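You operate a simulated robot arm through the tools that you are given. There is no shell and no other tool. Be economical: measure what you need, move in short steps, check, and stop when the job is done.

Carry out the task below with a simulated robot arm. There is one attempt and no reset: what you move stays moved.

Task
Shut the strip cabinet drawer. Stack the 120 dotted roll from the top of the drawer bench on top of the 200 dotted roll. Put the steel cup on the top of the drawer bench away on the first air stand shelf from the left. Take the cover on the top of the small table and put it away on the shelf of the shelf table. Take the little coil from the top of the wooden table and leave it in the blue bin. Stack the carton that says "lugs" from the top of the wooden table on top of the carton that says "bolts". Fetch the small coil from the top of the wooden table and set it on the green shelf of the coil rack. Do these in any order. Set down upright: steel cup, small coil.
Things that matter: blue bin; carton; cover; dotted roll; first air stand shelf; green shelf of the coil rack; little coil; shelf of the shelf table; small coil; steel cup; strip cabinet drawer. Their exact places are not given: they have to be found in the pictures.

The check looks at the end state, three seconds after you hand in, the way a careful person would. Anything else that was tipped, shoved, dropped, spilled or broken makes it a failure. Lids that push on must go on centred and level and be pressed home; caps that screw on are set level and turned clockwise until they are tight.

Robot
A 7-joint arm with a two-finger parallel gripper on a trunk, on a base that drives. Base frame: it is fixed to the floor where the robot stands at the start and does not move with it; the origin is under the middle of the robot, x ahead of it, y to its left, z up. Units: cm, degrees, N and s.
Its first joint turns from -166.0 to 166.0 degrees. Places, roughly: blue bin (22x22x30 cm) [-760, -230, 90]; carton [-800, -275, 75]; cover (27x25x4 cm) [-690, -140, 80]; dotted roll [-475, 200, 100]; first air stand shelf (17x18 cm) [40, -152, 92]; green shelf of the coil rack [-510, 90, 120]; little coil [-775, -275, 75]; shelf of the shelf table [-80, 400, 30]; small coil [-775, -225, 75]; steel cup (6x6x7 cm) [-440, 240, 80]; strip cabinet drawer [70, 10, 60]. Payload 1.57 kg.
The tool frame sits at the grasp point between the pads (the TCP): z along the fingers, y along the line on which they close. The tips reach 3 cm beyond it. Largest opening 11 cm; finger width 2.4, thickness 1.2; the body of the gripper, 4.8 by 11.2 cm, starts 7.8 cm behind the TCP.
Orientation is that of the tool frame in the base frame, as a unit quaternion [w, x, y, z]. With the fingers straight down and closing along the base's y, the tool's x points along the base's -x, its y along +y and its z along -z.

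Tools
- The arm moves only by the tool move_arm. Its argument "deltas" is text: rows parted by semicolons, each of 6 numbers parted by spaces: the shift along the base's x, y, z in cm, then the turn, a rotation vector about the base's x, y, z in degrees. In form: dx dy dz ax ay az; .... A call has 1 to 20 rows; each row is the pose to reach, as a shift and turn from the pose commanded when the call began. "hand" is the opening, from 0 (shut) to 1 (fully open), set as the call begins (left out, the last holds). Rows are played at 5 a second. More than 5 cm and 8.6 degrees between two rows, or a gripper value outside its range, and nothing of the call is played. A pose out of reach is approached as far as the arm can. The call stops where the force on the tool passes 40 N (or 10 N more than at its start, if that is more) or the arm is blocked; 0.2 s more then pass. Each finger travels about 10.8 cm/s and halts on what it meets, pressing with about 33 N; the grip force reading is that of the motor and also rises with nothing between the fingers. The clock runs only during rows and for 0.2 s after the last one: add rows that repeat a pose to give the fingers time. It gives the time, the measured TCP pose, the force on the tool (base axes), the opening and the grip force at its end, in the units of the frame above (readings bear some noise), with the torque about the TCP (base axes, N m) and any sound that the robot's microphone picked up, and new pictures: "pictures" is both (left out), scene, wrist or none.
- Cameras (640 x 400 px; columns grow to the right, rows downward): "scene" is now at [48.08, 19.75, 119.49]; the picture's right is [-0.06, -1.00, 0.00], its down [-0.93, 0.06, -0.36] and it looks along [0.36, -0.02, -0.93] (base axes); focal length 284 px, centre (320, 200). "wrist" rides on the gripper at [7, 1.6, -14.1] in the tool frame; the picture's right is [-0.23, 0.97, 0.00], its down [-0.86, -0.20, -0.48] and it looks along [-0.47, -0.11, 0.88] (tool axes); focal length 222 px, centre (320, 200).
- lift_body(by): slides the trunk up (or, below 0, down) by that many cm; the arm and the scene camera ride with it, the base frame stays. It gives what a move gives, with no picture.
- base_move(legs): drives the robot by 1 to 6 legs, each [ahead, left, turn to the left] in cm, cm and degrees, along the robot's own axes; the way and the turn of a leg run together, so that a leg with both is an arc; at most 150 cm and 180 degrees a leg. The arm and the cameras ride along, it lands a little off, and it stops where it bumps. It gives what a move gives, and a new picture of the scene camera.
- pan_tilt(pan, tilt): turns the head with the scene camera to pan (to the left, within 103 degrees either way) and tilt (down, from -29 to 69), counted from straight ahead of the robot. It gives what a move gives, and a new picture of the scene camera.
- locate(camera, pixels): for up to 12 pixels [column, row] of the newest picture of that camera ("zoom" is the newest enlarged one), the place [x, y, z] in the base frame of the surface seen there, good to about 0.2 cm. No time passes.
- enlarge(camera, box): a new picture of the part [left, top, right, bottom] of that camera's present view, enlarged. No time passes.
- job_done(): hands the job in; it is judged then, once.

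Keep the steps short. Do not move on a guess: measure, check each grasp and each placing, and mend mistakes. In all there are 131 turns and 260 pictures (those below and enlarged ones count). Leave the gripper open and the arm clear of the work at the hand-in unless told otherwise, and finish with a single line.

The tools are called after ">>>" by a JSON object that holds its "fn" and its "kwargs". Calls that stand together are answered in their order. move_arm: Moves the arm, as the interface text tells. Its arguments: {"type":"object","properties":{"deltas":{"type":"string"},"hand":{"type":"number"},"pictures":{"type":"string","enum":["both","scene","wrist","none"]}},"required":["deltas"]} The other tools are called the same way: lift_body (by) slides the trunk up or down; base_move (legs) drives the base; pan_tilt (pan, tilt) turns the head that bears the scene camera; locate (camera, pixels) gives the place of the surface under pixels of a picture; enlarge (camera, box) takes an enlarged picture of a part of a camera's view; job_done () hands the job in.

At the start:

```text
time: 0.0
eef_pos: [68.47, 11.13, 80.76]
ee_rot: [0.0, 0.0, 1.0, 0.0]
ft_force: [0.1, 0.5, 0.2]
torque: [-0.02, 0.01, 0.01]
opening: 10.99
grasp_force: 0.0
trunk travel left (down, up): [-27.5, 33.5]
robot x, y, heading: [-0.06, 0.08, -0.3]
head pan, tilt: [-3.4, 68.8]
```

scene: 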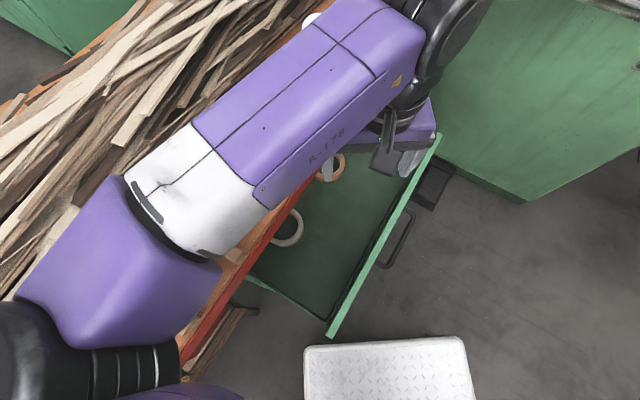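
wrist: 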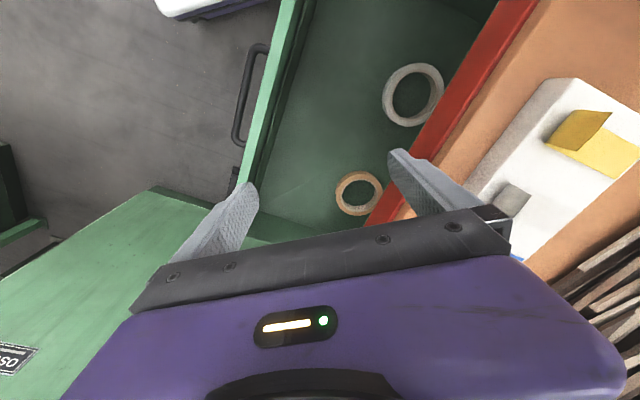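

The scene shows an open drawer, with its front edge running from about (438,137) to (330,333). I'll measure the front edge, the red cabinet edge and the handle.

>>> {"fn": "locate", "kwargs": {"camera": "scene", "pixels": [[436, 140], [385, 232], [332, 330], [405, 235], [305, 185], [200, 325], [340, 245], [390, 262], [285, 228], [385, 350]]}}

>>> {"fn": "locate", "kwargs": {"camera": "wrist", "pixels": [[285, 50], [250, 150], [245, 90], [440, 150], [520, 30], [412, 95], [360, 195], [300, 150]]}}

```text
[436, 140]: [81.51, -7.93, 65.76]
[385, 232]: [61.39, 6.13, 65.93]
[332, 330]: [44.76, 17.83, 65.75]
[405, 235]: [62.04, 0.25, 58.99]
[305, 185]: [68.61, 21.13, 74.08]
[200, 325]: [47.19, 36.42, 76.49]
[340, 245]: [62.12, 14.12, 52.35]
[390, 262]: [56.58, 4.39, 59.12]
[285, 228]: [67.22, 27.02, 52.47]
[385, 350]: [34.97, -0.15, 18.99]
```

```text
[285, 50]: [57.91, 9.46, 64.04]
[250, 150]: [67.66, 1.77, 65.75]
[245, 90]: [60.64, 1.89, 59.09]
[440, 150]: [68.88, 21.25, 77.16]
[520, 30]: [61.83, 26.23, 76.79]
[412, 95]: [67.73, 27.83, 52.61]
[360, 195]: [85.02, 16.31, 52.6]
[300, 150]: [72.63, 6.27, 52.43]
```

The drawer front runs from (81.5,-7.9) to (44.8,17.8) with its top at z 65.8. It closes along (0.574, 0.819), with about 16 cm to go. Before moving I'll look around for free floor.

>>> {"fn": "pan_tilt", "kwargs": {"pan": 100, "tilt": 25}}

>>> {"fn": "pan_tilt", "kwargs": {"pan": -100, "tilt": 25}}

>>> {"fn": "pan_tilt", "kwargs": {"pan": -35, "tilt": 40}}

```text
time: 1.8
eef_pos: [68.5, 11.23, 80.85]
ee_rot: [0.0, 0.0, 1.0, 0.0]
ft_force: [0.9, 0.4, 0.6]
torque: [-0.02, -0.01, 0.0]
opening: 11.01
grasp_force: 0.1
trunk travel left (down, up): [-27.5, 33.5]
robot x, y, heading: [0.07, -0.06, 0.1]
head pan, tilt: [100.0, 25.0]
```

scene: 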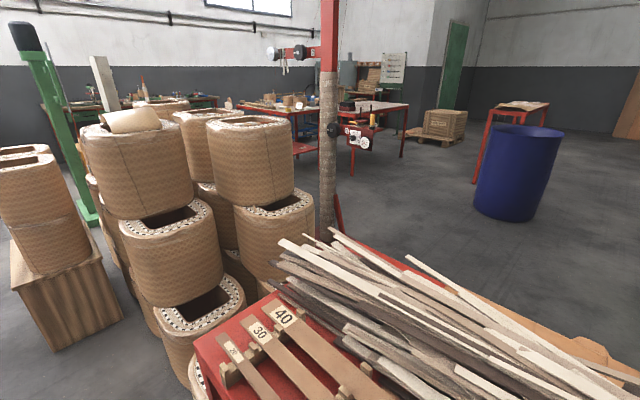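

```text
time: 4.7
eef_pos: [68.46, 11.22, 80.89]
ee_rot: [0.0, 0.0, 1.0, 0.0]
ft_force: [-0.3, -0.3, -0.2]
torque: [0.0, -0.02, 0.02]
opening: 10.99
grasp_force: 0.0
trunk travel left (down, up): [-27.5, 33.5]
robot x, y, heading: [0.22, 0.34, 0.1]
head pan, tilt: [-100.0, 25.0]
```

scene: 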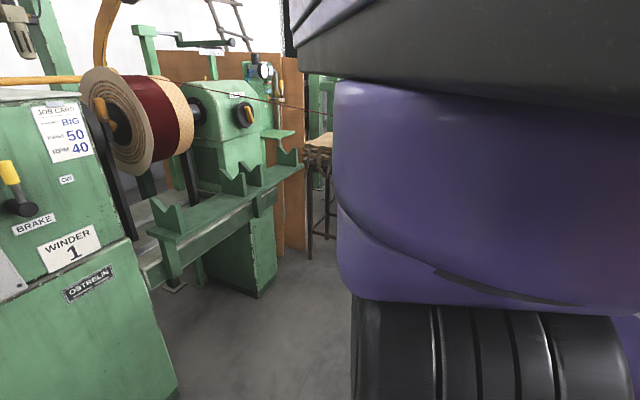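

```text
time: 6.1
eef_pos: [68.52, 11.05, 80.88]
ee_rot: [0.0, 0.0, 1.0, 0.0]
ft_force: [0.3, 0.0, -0.4]
torque: [0.01, 0.01, -0.01]
opening: 10.99
grasp_force: 0.0
trunk travel left (down, up): [-27.5, 33.5]
robot x, y, heading: [0.02, 0.41, -0.2]
head pan, tilt: [-35.0, 40.0]
```

scene: 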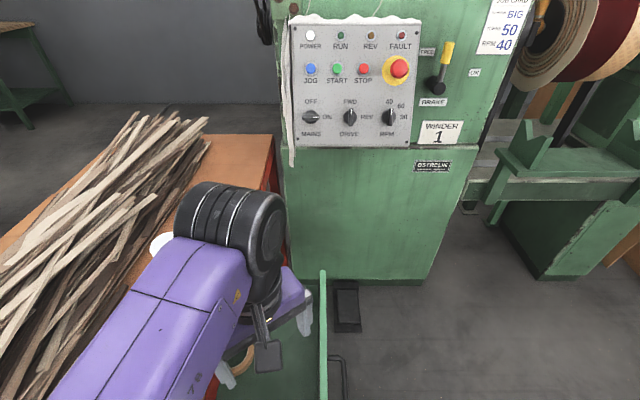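

The drawer front is clear. I'll close the fingers, move outside the front, tilt the fingertips 40° toward the cabinet and go down above the handle.

>>> {"fn": "move_arm", "kwargs": {"deltas": "-2.9 -3.7 0 0 0 0; -5.8 -7.4 0 0 0 0; -8.8 -11 0 0 0 0; -8.8 -11 0 6.6 -4.6 0; -8.8 -11 0 13.1 -9.2 0; -8.8 -11 0 19.7 -13.8 0; -8.8 -11 0 26.2 -18.4 0; -8.8 -11 0 32.8 -23 0; -8.8 -11 -4 32.8 -23 0; -8.8 -11 -8 32.8 -23 0; -8.8 -11 -12 32.8 -23 0; -8.8 -11 -15.2 32.8 -23 0; -8.8 -11 -15.2 32.8 -23 0", "hand": 0, "pictures": "both"}}

```text
time: 8.9
eef_pos: [59.62, -0.01, 65.61]
ee_rot: [0.196, -0.001, 0.939, 0.281]
ft_force: [0.6, -0.4, 0.0]
torque: [0.02, -0.02, -0.01]
opening: 0.01
grasp_force: 20.8
out of reach, approached as far as the arm can: row 4, 5, 6, 7, 8, 9
trunk travel left (down, up): [-27.5, 33.5]
robot x, y, heading: [0.08, -0.07, -0.0]
head pan, tilt: [-35.0, 40.0]
```

scene: 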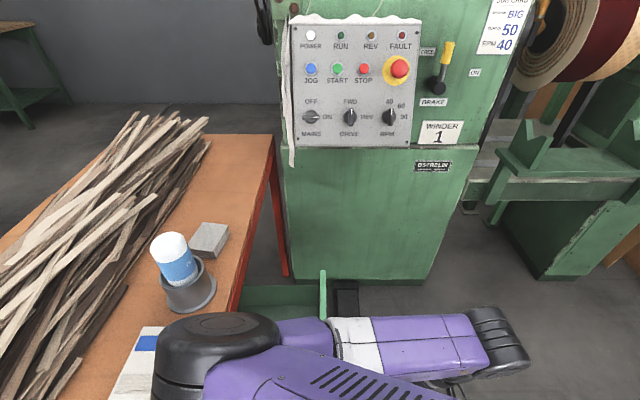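
wrist: 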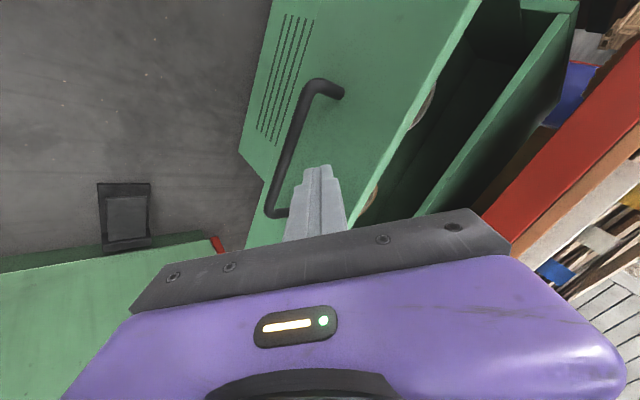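

The fingertips are between the panel and the handle, above it. I'll push along (0.574, 0.819).

>>> {"fn": "move_arm", "kwargs": {"deltas": "1.15 1.64 0 0 0 0; 2.3 3.28 0 0 0 0; 3.45 4.92 0 0 0 0; 4.6 6.56 0 0 0 0; 5.75 8.2 0 0 0 0; 6.9 9.84 0 0 0 0; 8.05 11.48 0 0 0 0; 9.2 13.1 0 0 0 0; 9.8 13.9 0 0 0 0; 10.3 14.7 0 0 0 0; 10.9 15.6 0 0 0 0; 11.2 16 0 0 0 0; 11.5 16.4 0 0 0 0; 11.8 16.8 0 0 0 0; 12.1 17.2 0 0 0 0; 12.4 17.6 0 0 0 0; 12.7 18 0 0 0 0"}}

```text
time: 12.4
eef_pos: [71.92, 17.6, 65.41]
ee_rot: [0.194, 0.001, 0.941, 0.277]
ft_force: [-4.2, -4.8, 5.8]
torque: [0.05, -0.02, 0.0]
opening: 0.0
grasp_force: 21.4
trunk travel left (down, up): [-27.5, 33.5]
robot x, y, heading: [0.12, 0.05, -0.2]
head pan, tilt: [-35.0, 40.0]
stopped in row 17: the force on the tool passed its limit at 46 N (the readings are from after the stop); the commanded pose is now the measured one
```

scene: 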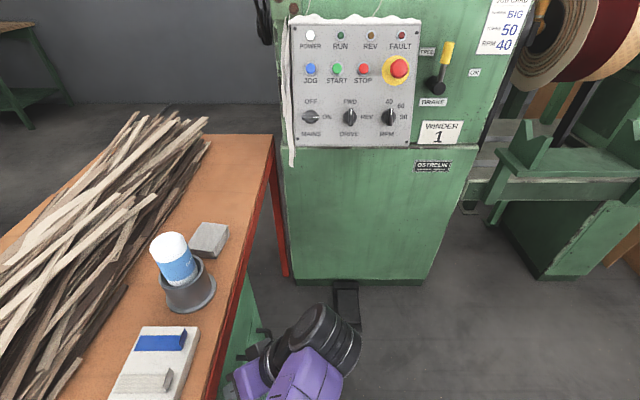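
wrist: 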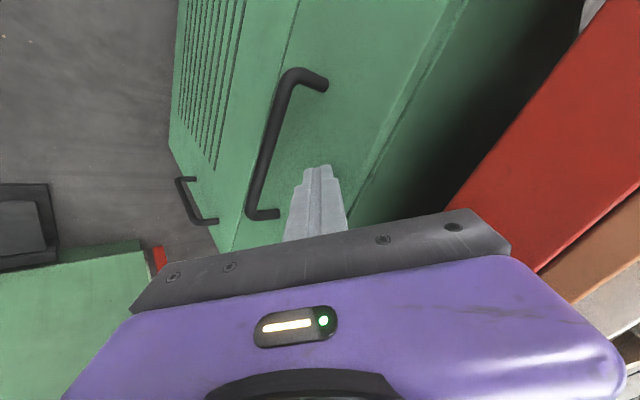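

It reached the stop at 46 N. I'll back off, raise the hand and check that the front sits flush.

>>> {"fn": "move_arm", "kwargs": {"deltas": "-2.3 -3.3 0 0 0 0; -4.6 -6.6 0 0 0 0; -4.6 -6.6 5 0 0 0; -4.6 -6.6 10 0 0 0; -4.6 -6.6 15 0 0 0", "pictures": "wrist"}}

```text
time: 13.6
eef_pos: [67.34, 11.18, 80.55]
ee_rot: [0.193, 0.002, 0.941, 0.278]
ft_force: [0.0, -0.6, -0.2]
torque: [0.0, 0.02, 0.0]
opening: 0.02
grasp_force: 21.1
trunk travel left (down, up): [-27.5, 33.5]
robot x, y, heading: [-0.29, -0.1, -0.1]
head pan, tilt: [-35.0, 40.0]
```

wrist: 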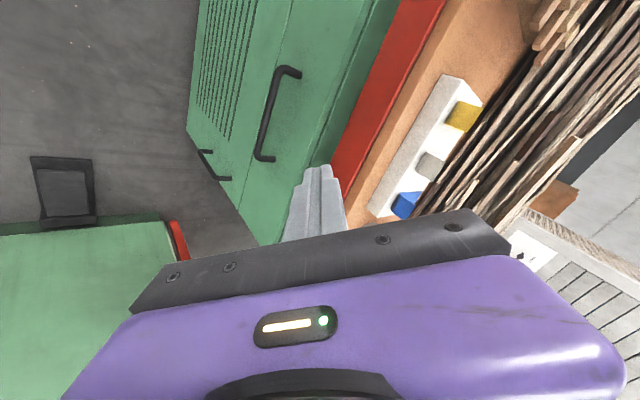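

>>> {"fn": "enlarge", "kwargs": {"camera": "wrist", "box": [180, 0, 420, 240]}}

>>> {"fn": "locate", "kwargs": {"camera": "wrist", "pixels": [[325, 90], [350, 70], [360, 75], [375, 80], [335, 50], [345, 110], [300, 200], [270, 130], [360, 20], [345, 20]]}}

```text
1.67 times, centred on (300, 120) of wrist
```

zoom: 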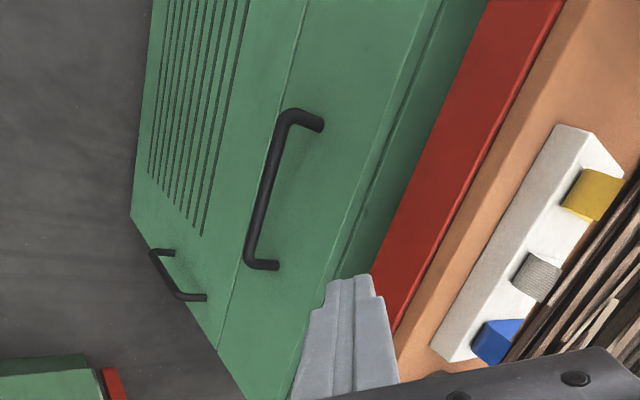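

```text
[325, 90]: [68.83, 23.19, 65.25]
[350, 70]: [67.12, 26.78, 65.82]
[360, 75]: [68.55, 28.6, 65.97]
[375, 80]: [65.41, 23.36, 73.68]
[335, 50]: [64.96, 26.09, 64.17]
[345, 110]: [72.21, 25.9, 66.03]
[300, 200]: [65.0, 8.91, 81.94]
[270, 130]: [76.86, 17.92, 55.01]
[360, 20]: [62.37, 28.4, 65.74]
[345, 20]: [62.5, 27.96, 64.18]
```

The drawer front now sits flush against the frame. Next I'll set the tool upright and pull the arm in and up for driving.

>>> {"fn": "move_arm", "kwargs": {"deltas": "-0.8 -2.6 4 -6.6 4.6 0; -1.6 -5.2 8 -13.1 9.2 0; -2.4 -7.8 12 -19.7 13.8 0; -3.2 -10.4 16 -26.2 18.4 0; -4 -11 20 -32.8 23 0; -4 -11 24 -32.8 23 0", "hand": 1, "pictures": "none"}}

>>> {"fn": "pan_tilt", "kwargs": {"pan": -100, "tilt": 35}}

>>> {"fn": "pan_tilt", "kwargs": {"pan": 102, "tilt": 45}}

```text
time: 15.2
eef_pos: [62.59, -1.59, 101.51]
ee_rot: [-0.048, 0.015, 0.997, -0.055]
ft_force: [-0.3, -0.2, -0.7]
torque: [-0.01, 0.01, 0.0]
opening: 10.96
grasp_force: 0.1
trunk travel left (down, up): [-27.5, 33.5]
robot x, y, heading: [0.21, -0.17, -0.1]
head pan, tilt: [-35.0, 40.0]
stopped in row 6: the arm was blocked; the commanded pose is now the measured one
```

```text
time: 16.6
eef_pos: [62.52, -1.54, 101.58]
ee_rot: [-0.048, 0.017, 0.997, -0.055]
ft_force: [-0.5, 0.2, 0.1]
torque: [0.01, 0.01, 0.0]
opening: 10.98
grasp_force: 0.1
trunk travel left (down, up): [-27.5, 33.5]
robot x, y, heading: [-0.39, -0.25, 0.1]
head pan, tilt: [-100.0, 35.0]
```

scene: 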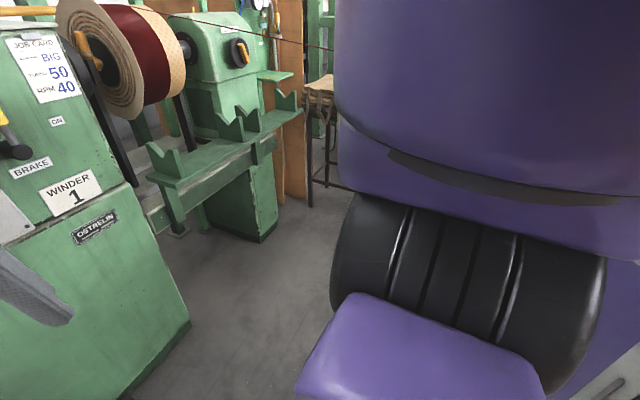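

```text
time: 19.5
eef_pos: [62.44, -1.54, 101.59]
ee_rot: [-0.048, 0.016, 0.997, -0.055]
ft_force: [-0.2, 1.2, 0.6]
torque: [0.01, -0.02, 0.02]
opening: 11.02
grasp_force: 0.1
trunk travel left (down, up): [-27.5, 33.5]
robot x, y, heading: [0.01, -0.2, 0.2]
head pan, tilt: [102.0, 45.0]
```

scene: 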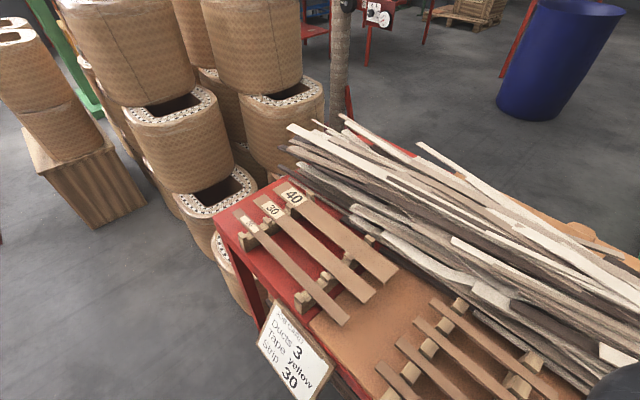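

There is open floor behind and to the left. I'll measure a few floor and obstacle points.

>>> {"fn": "locate", "kwargs": {"camera": "scene", "pixels": [[20, 250], [100, 380], [60, 250], [120, 225], [10, 120], [180, 260], [420, 150], [235, 390], [30, 330], [200, 350], [520, 110], [290, 340]]}}

```text
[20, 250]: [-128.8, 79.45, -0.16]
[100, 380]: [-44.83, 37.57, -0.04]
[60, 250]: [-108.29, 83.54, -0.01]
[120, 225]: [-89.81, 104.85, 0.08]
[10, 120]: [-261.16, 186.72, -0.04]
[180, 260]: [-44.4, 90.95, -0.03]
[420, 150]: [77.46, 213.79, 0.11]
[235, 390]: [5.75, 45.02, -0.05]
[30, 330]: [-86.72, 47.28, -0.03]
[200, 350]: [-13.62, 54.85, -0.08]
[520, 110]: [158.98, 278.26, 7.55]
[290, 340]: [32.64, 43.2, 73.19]
```

I'll back off 40 cm and turn left in steps so the camera can see behind.

>>> {"fn": "base_move", "kwargs": {"legs": [[-40, 0, 0], [0, 0, 90]]}}

>>> {"fn": "pan_tilt", "kwargs": {"pan": 80, "tilt": 20}}

```text
time: 25.9
eef_pos: [-39.61, 62.71, 101.58]
ee_rot: [0.005, -0.7, 0.71, -0.073]
ft_force: [0.6, 0.1, 0.3]
torque: [0.01, 0.01, 0.0]
opening: 11.02
grasp_force: 0.1
trunk travel left (down, up): [-27.5, 33.5]
robot x, y, heading: [-39.98, 0.06, 90.9]
head pan, tilt: [102.0, 45.0]
```

scene: 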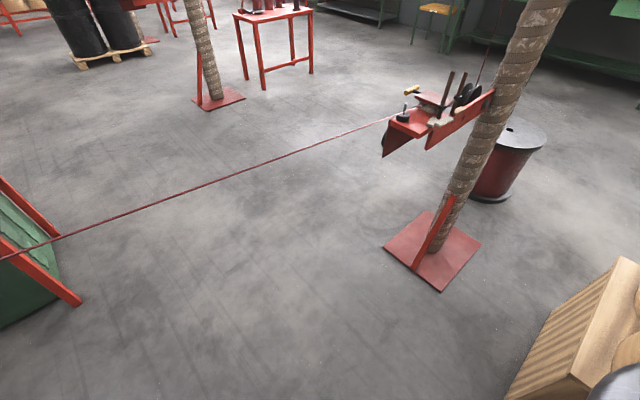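

```text
time: 26.8
eef_pos: [-39.52, 62.77, 101.67]
ee_rot: [0.006, -0.699, 0.711, -0.073]
ft_force: [-0.7, 0.2, 0.8]
torque: [-0.04, 0.05, 0.02]
opening: 10.99
grasp_force: 0.0
trunk travel left (down, up): [-27.5, 33.5]
robot x, y, heading: [-39.99, 0.17, 91.1]
head pan, tilt: [80.0, 20.0]
```

scene: 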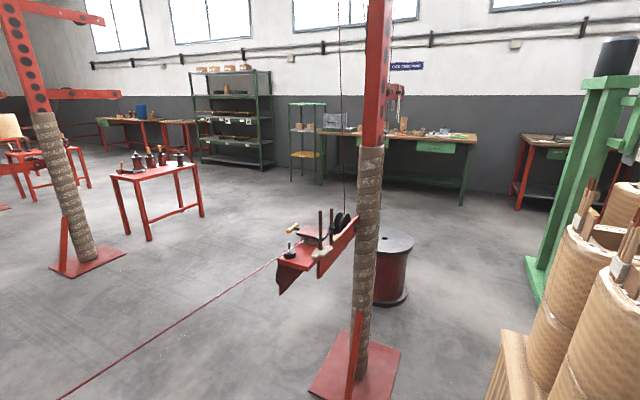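

A red wire is strung across the way. I'll measure it, the column and the benches so I don't hit them.

>>> {"fn": "locate", "kwargs": {"camera": "scene", "pixels": [[70, 395], [200, 312], [273, 260], [355, 375], [365, 200], [85, 260], [150, 235], [390, 290], [320, 155], [415, 140], [530, 145], [230, 90]]}}

>>> {"fn": "enlarge", "kwargs": {"camera": "scene", "box": [280, 60, 560, 240]}}

>>> {"fn": "enlarge", "kwargs": {"camera": "scene", "box": [0, 50, 280, 230]}}

```text
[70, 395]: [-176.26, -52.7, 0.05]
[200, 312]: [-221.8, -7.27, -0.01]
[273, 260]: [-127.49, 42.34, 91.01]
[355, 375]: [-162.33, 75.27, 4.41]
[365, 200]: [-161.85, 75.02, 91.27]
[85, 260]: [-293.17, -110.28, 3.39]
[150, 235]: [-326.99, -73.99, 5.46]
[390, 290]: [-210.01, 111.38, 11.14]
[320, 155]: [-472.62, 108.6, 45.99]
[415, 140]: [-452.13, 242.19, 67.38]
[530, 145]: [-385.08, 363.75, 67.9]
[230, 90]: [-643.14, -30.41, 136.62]
```

```text
2.22 times, centred on (420, 150) of scene
```

zoom: 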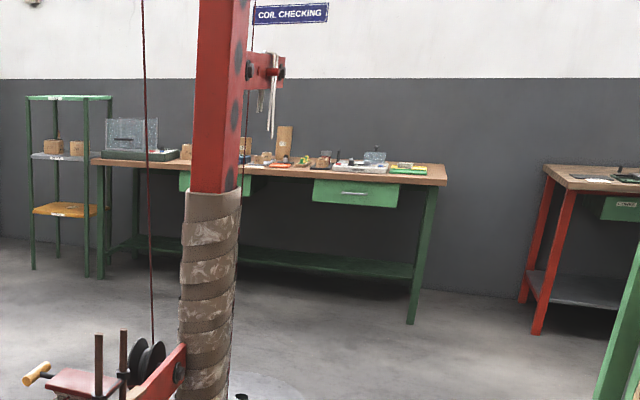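

```text
2.22 times, centred on (140, 140) of scene
```

zoom: 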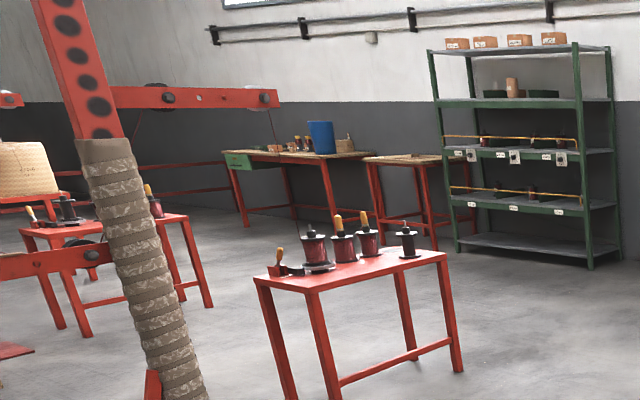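

The wire appears to run from the guide near (-127,42) to the winder, close behind the robot. I'll look at the gap between column and crate, and at the wire's run.

>>> {"fn": "pan_tilt", "kwargs": {"pan": 50, "tilt": 30}}

>>> {"fn": "pan_tilt", "kwargs": {"pan": -100, "tilt": 30}}

>>> {"fn": "pan_tilt", "kwargs": {"pan": 103, "tilt": 30}}

```text
time: 27.7
eef_pos: [-39.63, 62.66, 101.48]
ee_rot: [0.006, -0.7, 0.71, -0.072]
ft_force: [0.7, 1.4, 0.9]
torque: [-0.02, -0.03, -0.01]
opening: 11.03
grasp_force: 0.2
trunk travel left (down, up): [-27.5, 33.5]
robot x, y, heading: [-40.14, -0.01, 90.9]
head pan, tilt: [50.0, 30.0]
```

scene: 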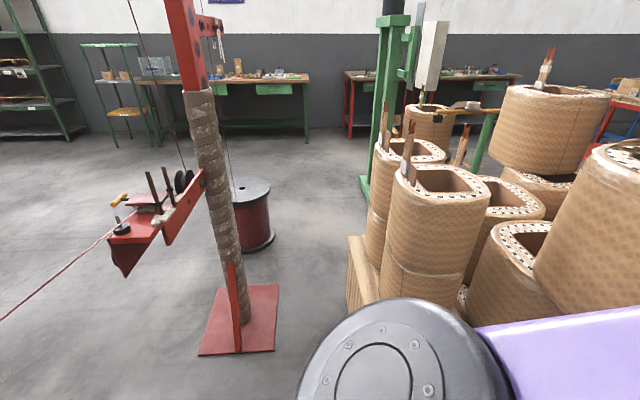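

```text
time: 30.1
eef_pos: [-39.51, 62.79, 101.5]
ee_rot: [0.005, -0.7, 0.711, -0.072]
ft_force: [0.5, -0.3, -0.5]
torque: [0.02, -0.03, 0.01]
opening: 10.97
grasp_force: 0.1
trunk travel left (down, up): [-27.5, 33.5]
robot x, y, heading: [-40.02, -0.16, 91.1]
head pan, tilt: [-100.0, 30.0]
```

scene: 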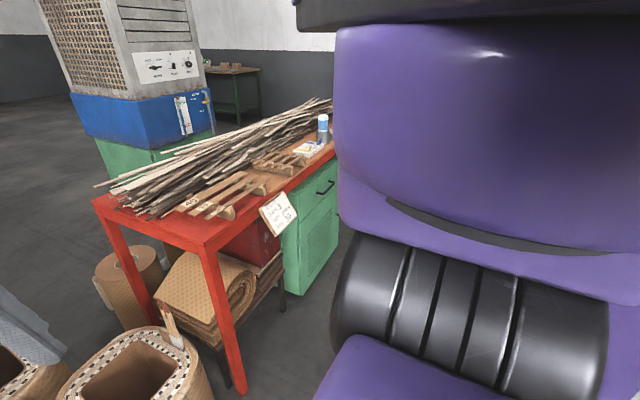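

```text
time: 33.0
eef_pos: [-39.59, 62.78, 101.6]
ee_rot: [0.006, -0.7, 0.711, -0.072]
ft_force: [-0.1, -0.6, -0.7]
torque: [-0.02, 0.01, 0.01]
opening: 10.98
grasp_force: 0.0
trunk travel left (down, up): [-27.5, 33.5]
robot x, y, heading: [-40.2, 0.44, 90.9]
head pan, tilt: [103.0, 30.0]
```

scene: 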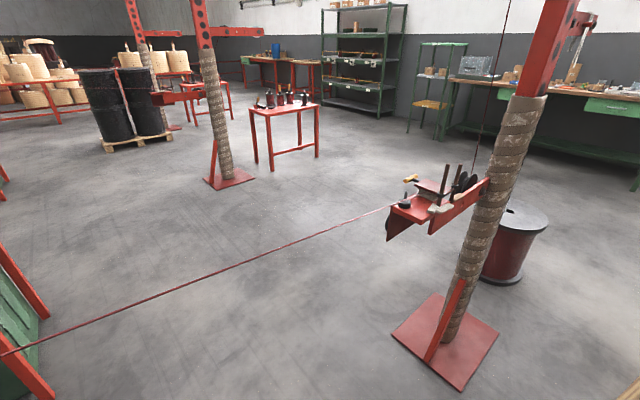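

>>> {"fn": "locate", "kwargs": {"camera": "scene", "pixels": [[388, 210], [400, 203], [10, 352], [40, 338], [200, 280], [2, 353], [400, 345], [460, 385], [10, 270], [45, 395], [497, 330], [440, 298]]}}

>>> {"fn": "enlarge", "kwargs": {"camera": "scene", "box": [0, 220, 160, 400]}}

```text
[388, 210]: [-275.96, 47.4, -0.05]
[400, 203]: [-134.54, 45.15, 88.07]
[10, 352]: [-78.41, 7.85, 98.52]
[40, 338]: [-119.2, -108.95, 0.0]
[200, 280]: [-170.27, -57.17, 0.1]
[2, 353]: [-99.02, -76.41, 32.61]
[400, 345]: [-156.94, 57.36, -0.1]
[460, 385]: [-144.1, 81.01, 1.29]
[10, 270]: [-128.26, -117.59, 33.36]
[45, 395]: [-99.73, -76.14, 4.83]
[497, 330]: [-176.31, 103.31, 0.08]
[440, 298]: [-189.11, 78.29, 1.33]
```

```text
2.22 times, centred on (80, 310) of scene
```

zoom: 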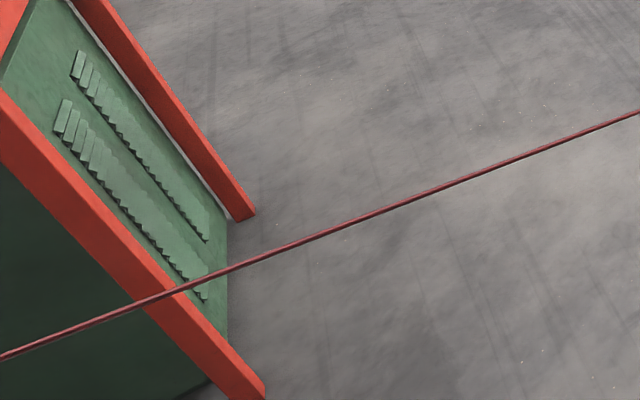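

I'll re-measure the gap beside the column with the pan-50 view tilted down more.

>>> {"fn": "pan_tilt", "kwargs": {"pan": 58, "tilt": 40}}

```text
time: 34.2
eef_pos: [-39.61, 62.69, 101.5]
ee_rot: [0.005, -0.7, 0.71, -0.072]
ft_force: [0.4, 1.2, 0.0]
torque: [0.02, 0.02, -0.01]
opening: 11.01
grasp_force: 0.0
trunk travel left (down, up): [-27.5, 33.5]
robot x, y, heading: [-40.33, 0.41, 91.2]
head pan, tilt: [58.0, 40.0]
```

scene: 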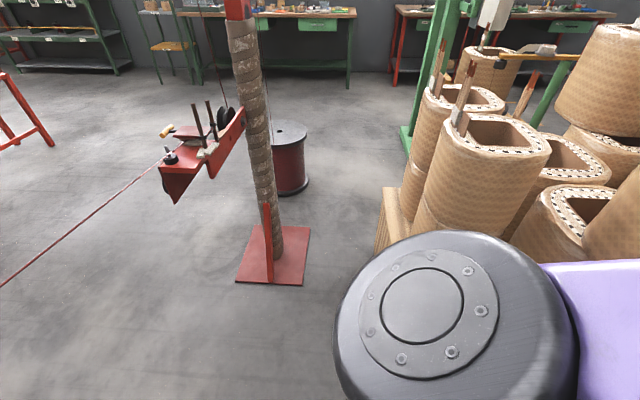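

>>> {"fn": "locate", "kwargs": {"camera": "scene", "pixels": [[302, 286], [309, 227], [235, 281], [372, 258], [375, 215], [382, 190], [400, 160], [305, 185], [280, 260], [350, 230], [250, 320], [190, 150]]}}

```text
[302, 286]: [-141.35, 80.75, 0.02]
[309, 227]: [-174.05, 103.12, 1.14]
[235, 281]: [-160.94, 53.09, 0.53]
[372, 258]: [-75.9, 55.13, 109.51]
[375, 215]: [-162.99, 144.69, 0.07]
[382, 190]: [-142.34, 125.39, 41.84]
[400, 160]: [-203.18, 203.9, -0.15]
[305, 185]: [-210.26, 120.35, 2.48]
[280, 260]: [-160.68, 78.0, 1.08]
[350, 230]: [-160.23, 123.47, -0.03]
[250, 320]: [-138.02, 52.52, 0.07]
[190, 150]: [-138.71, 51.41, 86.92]
```

The exits around the column are too narrow for the base, which is about 60 cm wide, so I have to cross the wire's line between the A-frame and the column. I'll turn back so the arm trails, then back up in small steps. The base stops if it bumps.

>>> {"fn": "base_move", "kwargs": {"legs": [[0, 0, -91]]}}

>>> {"fn": "pan_tilt", "kwargs": {"pan": -103, "tilt": 10}}

```text
time: 38.4
eef_pos: [22.48, -0.36, 101.55]
ee_rot: [-0.048, 0.008, 0.997, -0.056]
ft_force: [0.7, 0.3, 0.4]
torque: [0.01, -0.01, 0.05]
opening: 10.99
grasp_force: 0.1
trunk travel left (down, up): [-27.5, 33.5]
robot x, y, heading: [-40.41, 0.24, 0.8]
head pan, tilt: [58.0, 40.0]
```

scene: 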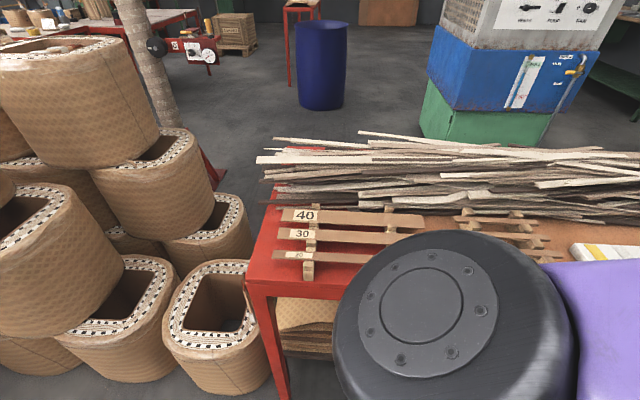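

```text
time: 40.9
eef_pos: [22.6, -0.47, 101.52]
ee_rot: [-0.048, 0.008, 0.997, -0.056]
ft_force: [1.1, -0.4, -0.3]
torque: [0.02, 0.03, 0.04]
opening: 10.99
grasp_force: 0.0
trunk travel left (down, up): [-27.5, 33.5]
robot x, y, heading: [-40.19, -0.16, 1.0]
head pan, tilt: [-103.0, 10.0]
```

scene: 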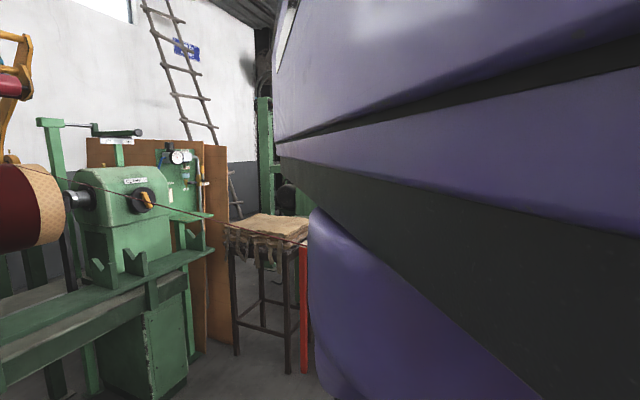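

The wire ends at the reel on the left. I'll back up 30 cm toward -x.

>>> {"fn": "base_move", "kwargs": {"legs": [[-30, -3, 0]]}}

```text
time: 42.9
eef_pos: [-7.69, -3.73, 101.62]
ee_rot: [-0.047, 0.004, 0.997, -0.055]
ft_force: [-0.1, 0.9, 0.0]
torque: [-0.01, -0.04, -0.01]
opening: 10.99
grasp_force: 0.0
trunk travel left (down, up): [-27.5, 33.5]
robot x, y, heading: [-70.3, -3.21, 1.2]
head pan, tilt: [-103.0, 10.0]
```

scene: 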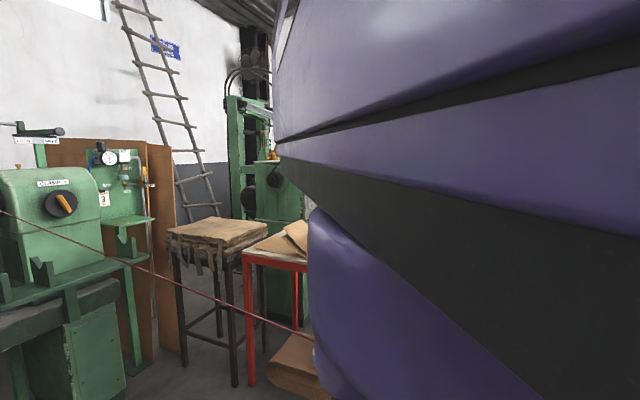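

No bump: the wire's line is passing the robot without contact. I'll keep backing to about (-230,-15), then turn to face the far benches.

>>> {"fn": "base_move", "kwargs": {"legs": [[-60, -8, 0], [-100, 0, 0], [0, 0, 140]]}}

>>> {"fn": "pan_tilt", "kwargs": {"pan": 0, "tilt": 20}}

```text
time: 56.9
eef_pos: [-279.17, 24.22, 101.58]
ee_rot: [-0.037, 0.94, -0.334, 0.063]
ft_force: [0.1, -0.1, -0.2]
torque: [-0.03, -0.02, 0.0]
opening: 10.98
grasp_force: 0.1
trunk travel left (down, up): [-27.5, 33.5]
robot x, y, heading: [-230.14, -14.95, 142.8]
head pan, tilt: [-103.0, 10.0]
```

scene: 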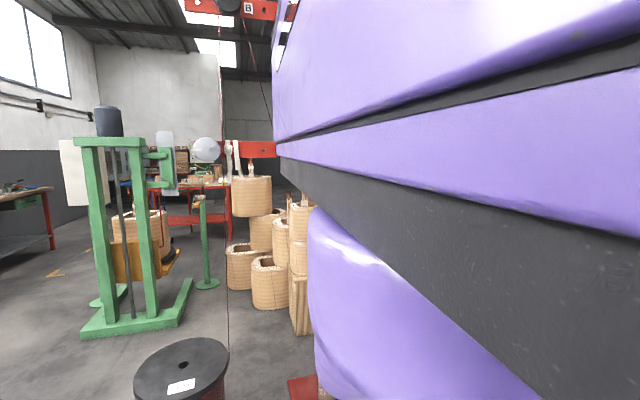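

```text
time: 58.7
eef_pos: [-279.03, 24.2, 101.65]
ee_rot: [-0.038, 0.94, -0.334, 0.063]
ft_force: [-0.6, 0.6, 0.4]
torque: [0.0, -0.03, -0.02]
opening: 11.01
grasp_force: 0.1
trunk travel left (down, up): [-27.5, 33.5]
robot x, y, heading: [-229.74, -15.13, 142.4]
head pan, tilt: [0.0, 20.0]
```

scene: 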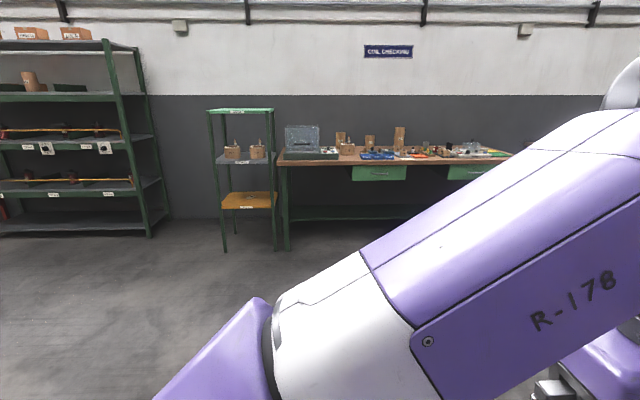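

The coil checking bench is ahead. I'll zoom in and measure it.

>>> {"fn": "enlarge", "kwargs": {"camera": "scene", "box": [270, 110, 520, 200]}}

>>> {"fn": "locate", "kwargs": {"camera": "scene", "pixels": [[283, 163], [500, 160], [400, 160], [238, 110], [215, 110], [272, 111], [340, 140], [370, 143], [400, 138], [235, 245], [290, 248], [80, 150]]}}

```text
2.56 times, centred on (395, 155) of scene
```

zoom: 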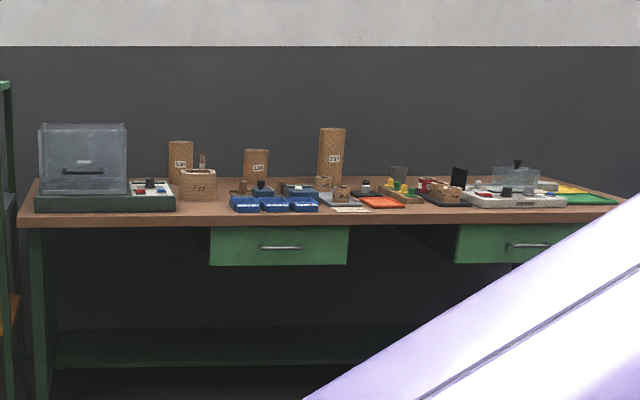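

```text
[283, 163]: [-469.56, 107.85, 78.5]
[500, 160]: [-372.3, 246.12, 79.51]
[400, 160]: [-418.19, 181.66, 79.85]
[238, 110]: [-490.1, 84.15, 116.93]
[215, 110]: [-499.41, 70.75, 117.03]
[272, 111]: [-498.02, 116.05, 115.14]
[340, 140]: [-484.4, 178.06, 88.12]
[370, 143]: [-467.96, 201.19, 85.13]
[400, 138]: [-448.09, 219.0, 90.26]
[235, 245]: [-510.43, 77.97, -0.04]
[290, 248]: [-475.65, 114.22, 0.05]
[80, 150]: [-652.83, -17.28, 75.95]
```

Bench front runs along (0.576, 0.817). The rolls stand about 50 cm behind the edge. I'll drive most of the way and then look again.

>>> {"fn": "base_move", "kwargs": {"legs": [[110, -38, 2], [75, 0, 0]]}}

>>> {"fn": "pan_tilt", "kwargs": {"pan": -5, "tilt": 35}}

```text
time: 68.3
eef_pos: [-410.84, 157.93, 101.6]
ee_rot: [-0.04, 0.95, -0.303, 0.063]
ft_force: [0.0, -0.5, 0.7]
torque: [0.0, 0.02, 0.0]
opening: 10.98
grasp_force: 0.0
trunk travel left (down, up): [-27.5, 33.5]
robot x, y, heading: [-359.35, 122.18, 146.5]
head pan, tilt: [0.0, 20.0]
```

scene: 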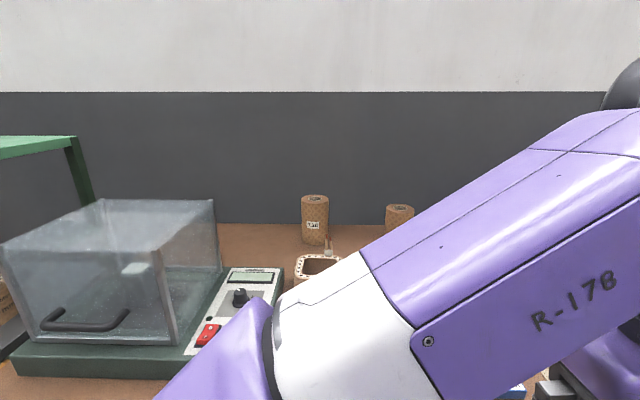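

```text
time: 69.1
eef_pos: [-410.94, 158.03, 101.55]
ee_rot: [-0.04, 0.95, -0.303, 0.063]
ft_force: [0.0, 0.0, 0.1]
torque: [-0.03, -0.01, 0.0]
opening: 10.98
grasp_force: 0.1
trunk travel left (down, up): [-27.5, 33.5]
robot x, y, heading: [-359.46, 122.1, 146.5]
head pan, tilt: [-5.0, 35.0]
```

scene: 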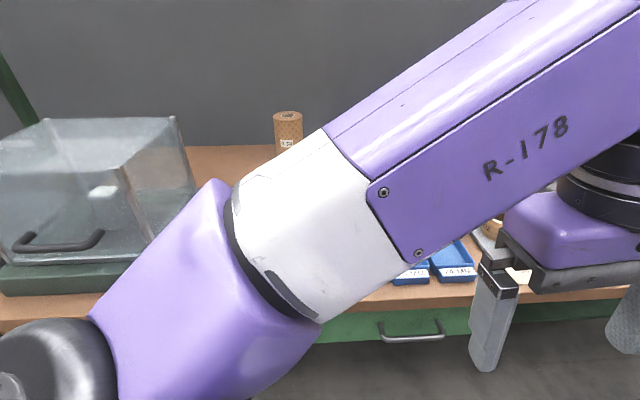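

The arm blocks the scene view. I'll level the tool, reach a little further out, and use the wrist camera.

>>> {"fn": "move_arm", "kwargs": {"deltas": "-3 2 0 -1.1 4.1 0.9; -6 4 0 -2.3 8.2 1.8; -8 6 0 -2.3 8.2 1.8; -8 6 0 -2.3 8.2 1.8", "hand": 1}}

```text
time: 70.1
eef_pos: [-418.54, 164.5, 100.93]
ee_rot: [-0.004, 0.956, -0.294, 0.01]
ft_force: [0.5, 0.7, 0.3]
torque: [0.0, 0.0, 0.01]
opening: 11.0
grasp_force: 0.0
trunk travel left (down, up): [-27.5, 33.5]
robot x, y, heading: [-359.89, 122.15, 146.5]
head pan, tilt: [-5.0, 35.0]
```

scene: 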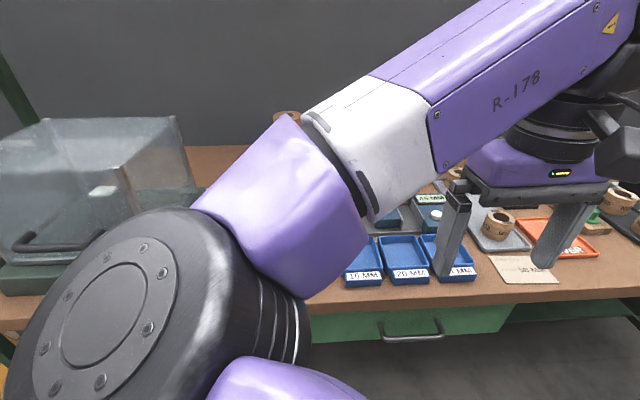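
wrist: 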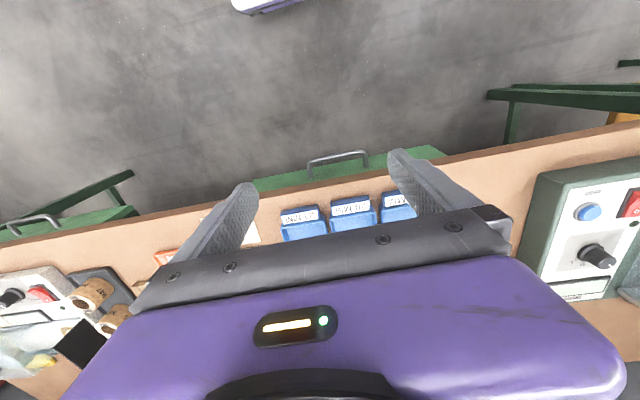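

The wrist camera looks back at the near side. I'll drive into working range first, with the hand passing above the low items.

>>> {"fn": "base_move", "kwargs": {"legs": [[36, -11, -1.7]]}}

```text
time: 72.5
eef_pos: [-440.75, 195.64, 100.99]
ee_rot: [-0.004, 0.951, -0.309, 0.009]
ft_force: [-0.2, 0.2, -0.7]
torque: [-0.03, 0.02, 0.01]
opening: 11.01
grasp_force: 0.0
trunk travel left (down, up): [-27.5, 33.5]
robot x, y, heading: [-383.06, 151.42, 145.0]
head pan, tilt: [-5.0, 35.0]
```

scene: 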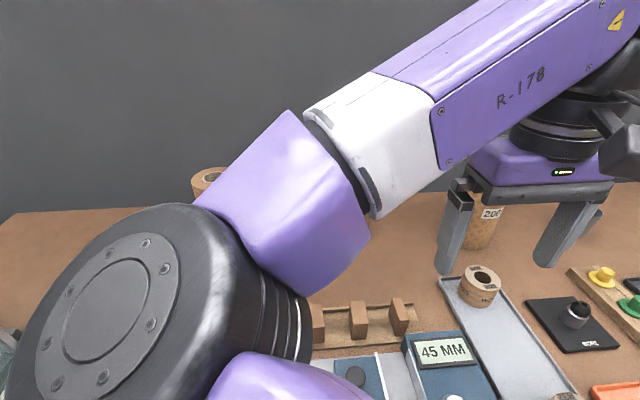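

Roll 200 shows between the fingers and roll 120 is behind the forearm. I'll swing the hand 25 cm to the robot's right to uncover it.

>>> {"fn": "move_arm", "kwargs": {"deltas": "2.8 4.0 0 0 0 0; 5.6 8 0 0 0 0; 8.4 12 0 0 0 0; 11.2 16 0 0 0 0; 14 20 0 0 0 0; 16.8 24 0 0 0 0", "pictures": "scene"}}

```text
time: 73.9
eef_pos: [-423.81, 219.8, 100.9]
ee_rot: [-0.004, 0.951, -0.309, 0.008]
ft_force: [-0.6, -0.8, 0.3]
torque: [0.03, -0.03, -0.02]
opening: 10.98
grasp_force: 0.3
trunk travel left (down, up): [-27.5, 33.5]
robot x, y, heading: [-383.18, 151.5, 144.9]
head pan, tilt: [-5.0, 35.0]
```

scene: 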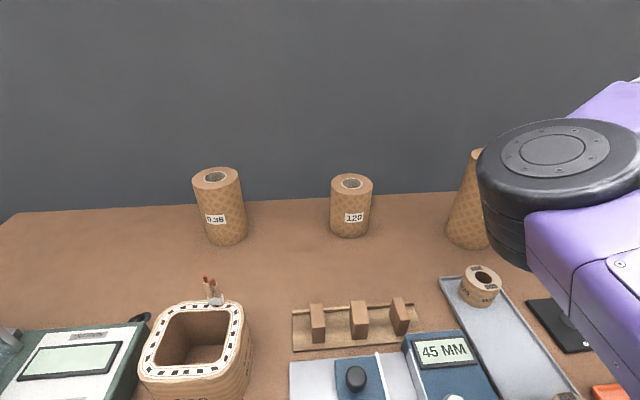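

The middle roll reads "120". I'll measure it and what shows of roll 200.

>>> {"fn": "locate", "kwargs": {"camera": "scene", "pixels": [[335, 181], [368, 181], [351, 177], [351, 191], [351, 215], [349, 236], [332, 210], [369, 215], [477, 153], [468, 245], [465, 200], [470, 170]]}}

>>> {"fn": "enlarge", "kwargs": {"camera": "scene", "box": [310, 140, 510, 265]}}

```text
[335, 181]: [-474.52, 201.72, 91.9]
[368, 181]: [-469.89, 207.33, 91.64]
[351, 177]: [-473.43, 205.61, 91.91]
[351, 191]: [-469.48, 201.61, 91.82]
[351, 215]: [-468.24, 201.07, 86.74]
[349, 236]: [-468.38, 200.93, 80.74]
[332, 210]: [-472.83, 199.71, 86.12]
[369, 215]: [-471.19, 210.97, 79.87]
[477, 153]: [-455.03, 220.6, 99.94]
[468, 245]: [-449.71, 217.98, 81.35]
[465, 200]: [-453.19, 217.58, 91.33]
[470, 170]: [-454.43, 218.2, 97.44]
```

```text
3.20 times, centred on (410, 202) of scene
```

zoom: 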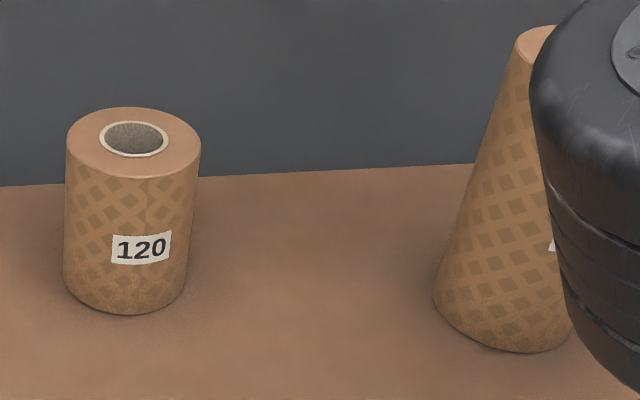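

Roll 120's centre is about (-471.2,203.2), its top at z 91.9, which is 102 cm from the axis. I need about 8 cm more reach, so I'll check the clearance in front of the base and raise the trunk.

>>> {"fn": "lift_body", "kwargs": {"by": 20}}

>>> {"fn": "pan_tilt", "kwargs": {"pan": 0, "tilt": 69}}

```text
time: 76.0
eef_pos: [-423.83, 219.66, 120.87]
ee_rot: [-0.004, 0.951, -0.309, 0.009]
ft_force: [-0.1, -0.6, 0.8]
torque: [0.01, 0.05, -0.02]
opening: 10.99
grasp_force: 0.1
trunk travel left (down, up): [-47.5, 13.5]
robot x, y, heading: [-382.71, 151.66, 144.8]
head pan, tilt: [-5.0, 35.0]
```

```text
time: 77.0
eef_pos: [-423.84, 219.84, 120.85]
ee_rot: [-0.003, 0.951, -0.309, 0.008]
ft_force: [0.3, -0.8, -0.4]
torque: [0.02, -0.01, 0.02]
opening: 11.0
grasp_force: 0.1
trunk travel left (down, up): [-47.5, 13.5]
robot x, y, heading: [-383.22, 151.46, 144.8]
head pan, tilt: [0.0, 68.8]
```

scene: 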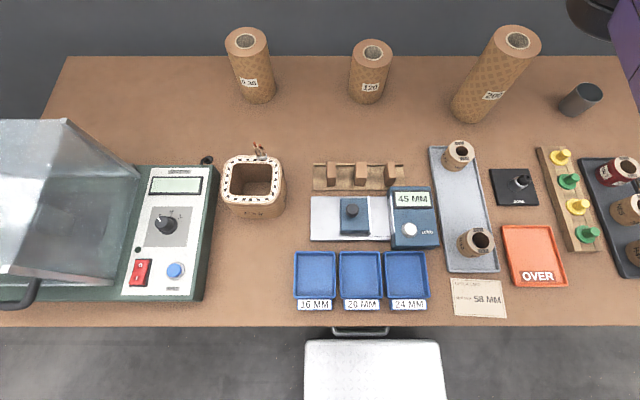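

This view shows the whole bench, including the steel cup at (580,100). I'll measure.

>>> {"fn": "locate", "kwargs": {"camera": "scene", "pixels": [[375, 345], [375, 322], [372, 41], [388, 57], [356, 55], [373, 68], [518, 28], [537, 45], [505, 50], [518, 40], [588, 92], [575, 112]]}}

>>> {"fn": "enlarge", "kwargs": {"camera": "scene", "box": [340, 10, 640, 140]}}

```text
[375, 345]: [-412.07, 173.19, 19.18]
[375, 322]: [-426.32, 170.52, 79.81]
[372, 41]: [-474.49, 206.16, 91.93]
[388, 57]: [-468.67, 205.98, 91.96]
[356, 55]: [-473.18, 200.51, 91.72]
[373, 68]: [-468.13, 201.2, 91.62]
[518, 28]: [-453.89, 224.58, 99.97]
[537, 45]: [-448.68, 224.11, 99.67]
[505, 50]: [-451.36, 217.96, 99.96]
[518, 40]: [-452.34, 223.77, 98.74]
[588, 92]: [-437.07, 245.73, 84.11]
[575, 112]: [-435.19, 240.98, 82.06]
```

```text
2.13 times, centred on (490, 75) of scene
```

zoom: 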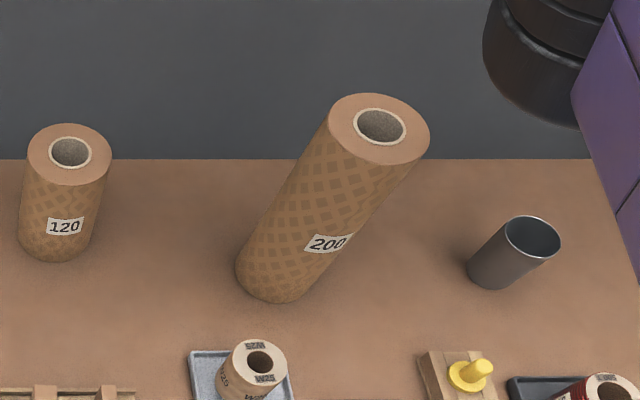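

>>> {"fn": "locate", "kwargs": {"camera": "zoom", "pixels": [[333, 122], [426, 135], [370, 96], [385, 163], [345, 105], [412, 155], [30, 150], [108, 155], [70, 126], [68, 182], [508, 235], [558, 240]]}}

>>> {"fn": "base_move", "kwargs": {"legs": [[7, 0, 0]]}}

```text
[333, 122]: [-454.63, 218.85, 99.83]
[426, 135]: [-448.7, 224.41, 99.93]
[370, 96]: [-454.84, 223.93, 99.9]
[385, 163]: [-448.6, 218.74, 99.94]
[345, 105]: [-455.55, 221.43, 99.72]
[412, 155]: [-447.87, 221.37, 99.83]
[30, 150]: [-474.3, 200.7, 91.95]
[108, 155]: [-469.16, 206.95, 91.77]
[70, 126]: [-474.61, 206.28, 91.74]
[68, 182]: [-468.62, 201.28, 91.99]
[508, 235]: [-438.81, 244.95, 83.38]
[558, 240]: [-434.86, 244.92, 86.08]
```

```text
time: 78.1
eef_pos: [-429.77, 223.88, 120.91]
ee_rot: [-0.004, 0.951, -0.31, 0.007]
ft_force: [0.8, -0.9, -0.2]
torque: [0.0, 0.01, 0.02]
opening: 11.0
grasp_force: 0.0
trunk travel left (down, up): [-47.5, 13.5]
robot x, y, heading: [-388.97, 155.65, 144.9]
head pan, tilt: [0.0, 68.8]
```

scene: 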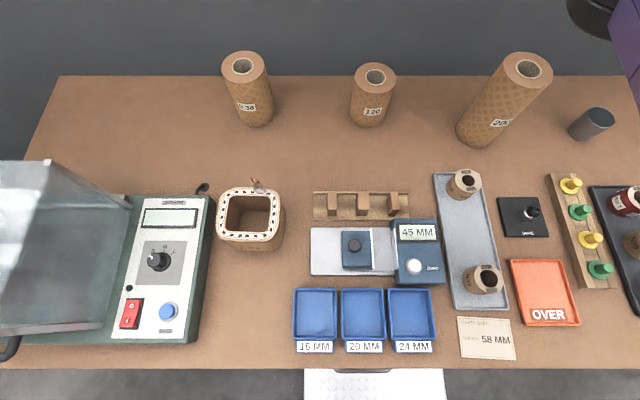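

Roll 120 centre is (-471.65,203.8) and roll 200 centre is (-451.7,221.4), both 8 cm across. I'll move above roll 120 with the hand open.

>>> {"fn": "move_arm", "kwargs": {"deltas": "-4.2 -2 -1 0 0 0; -8.4 -4 -2 0 0 0; -12.6 -6 -3 0 0 0; -16.8 -8 -4 0 0 0; -21 -10 -5 0 0 0; -25.2 -12 -6 0 0 0; -29.4 -14 -7 0 0 0; -33.6 -16 -8 0 0 0; -37.8 -18 -9 0 0 0; -41.9 -20.1 -10 0 0 0; -41.9 -20.1 -14 0 0 0", "hand": 1}}

```text
time: 80.5
eef_pos: [-471.56, 203.74, 107.04]
ee_rot: [-0.004, 0.951, -0.31, 0.007]
ft_force: [-0.5, -0.5, -0.6]
torque: [-0.01, 0.0, 0.03]
opening: 11.0
grasp_force: 0.1
trunk travel left (down, up): [-47.5, 13.5]
robot x, y, heading: [-389.3, 155.53, 144.8]
head pan, tilt: [0.0, 68.8]
```

scene: 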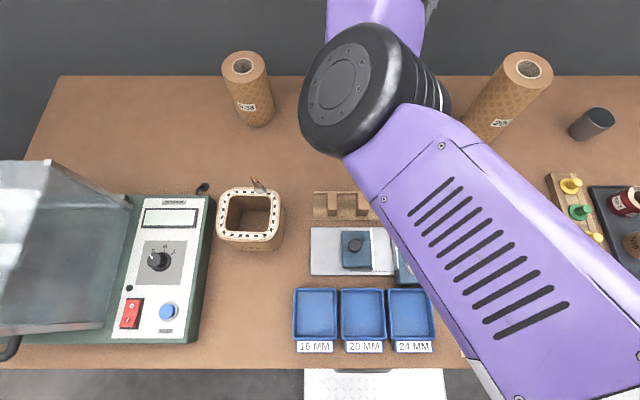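
wrist: 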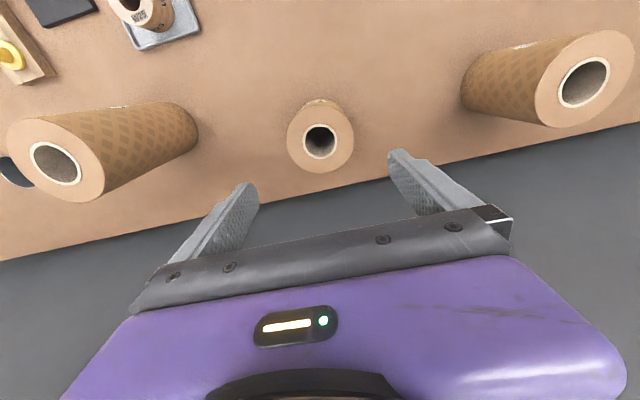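

The roll sits between the fingers. I'll go down to z 88.5 and close.

>>> {"fn": "move_arm", "kwargs": {"deltas": "0 0 -4.5 0 0 0; 0 0 -9 0 0 0; 0 0 -13.5 0 0 0; 0 0 -16.5 0 0 0; 0 0 -18.5 0 0 0", "pictures": "none"}}

>>> {"fn": "move_arm", "kwargs": {"deltas": "0 0 0 0 0 0; 0 0 0 0 0 0; 0 0 0 0 0 0; 0 0 0 0 0 0", "hand": 0, "pictures": "wrist"}}

```text
time: 81.7
eef_pos: [-471.55, 203.72, 88.54]
ee_rot: [-0.004, 0.951, -0.309, 0.008]
ft_force: [-0.6, -0.3, 0.0]
torque: [0.01, 0.02, -0.02]
opening: 11.02
grasp_force: 0.1
trunk travel left (down, up): [-47.5, 13.5]
robot x, y, heading: [-388.8, 155.51, 144.8]
head pan, tilt: [0.0, 68.8]
```

```text
time: 82.7
eef_pos: [-471.73, 203.68, 88.46]
ee_rot: [-0.004, 0.951, -0.309, 0.007]
ft_force: [0.4, 2.8, 0.2]
torque: [0.01, 0.17, -0.07]
opening: 8.92
grasp_force: 33.1
trunk travel left (down, up): [-47.5, 13.5]
robot x, y, heading: [-388.9, 155.42, 144.6]
head pan, tilt: [0.0, 68.8]
```

wrist: 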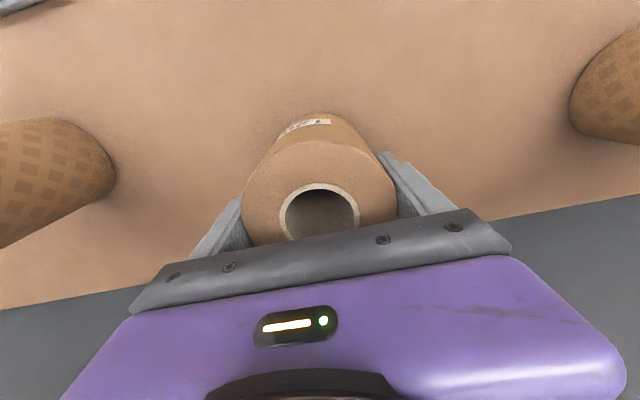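

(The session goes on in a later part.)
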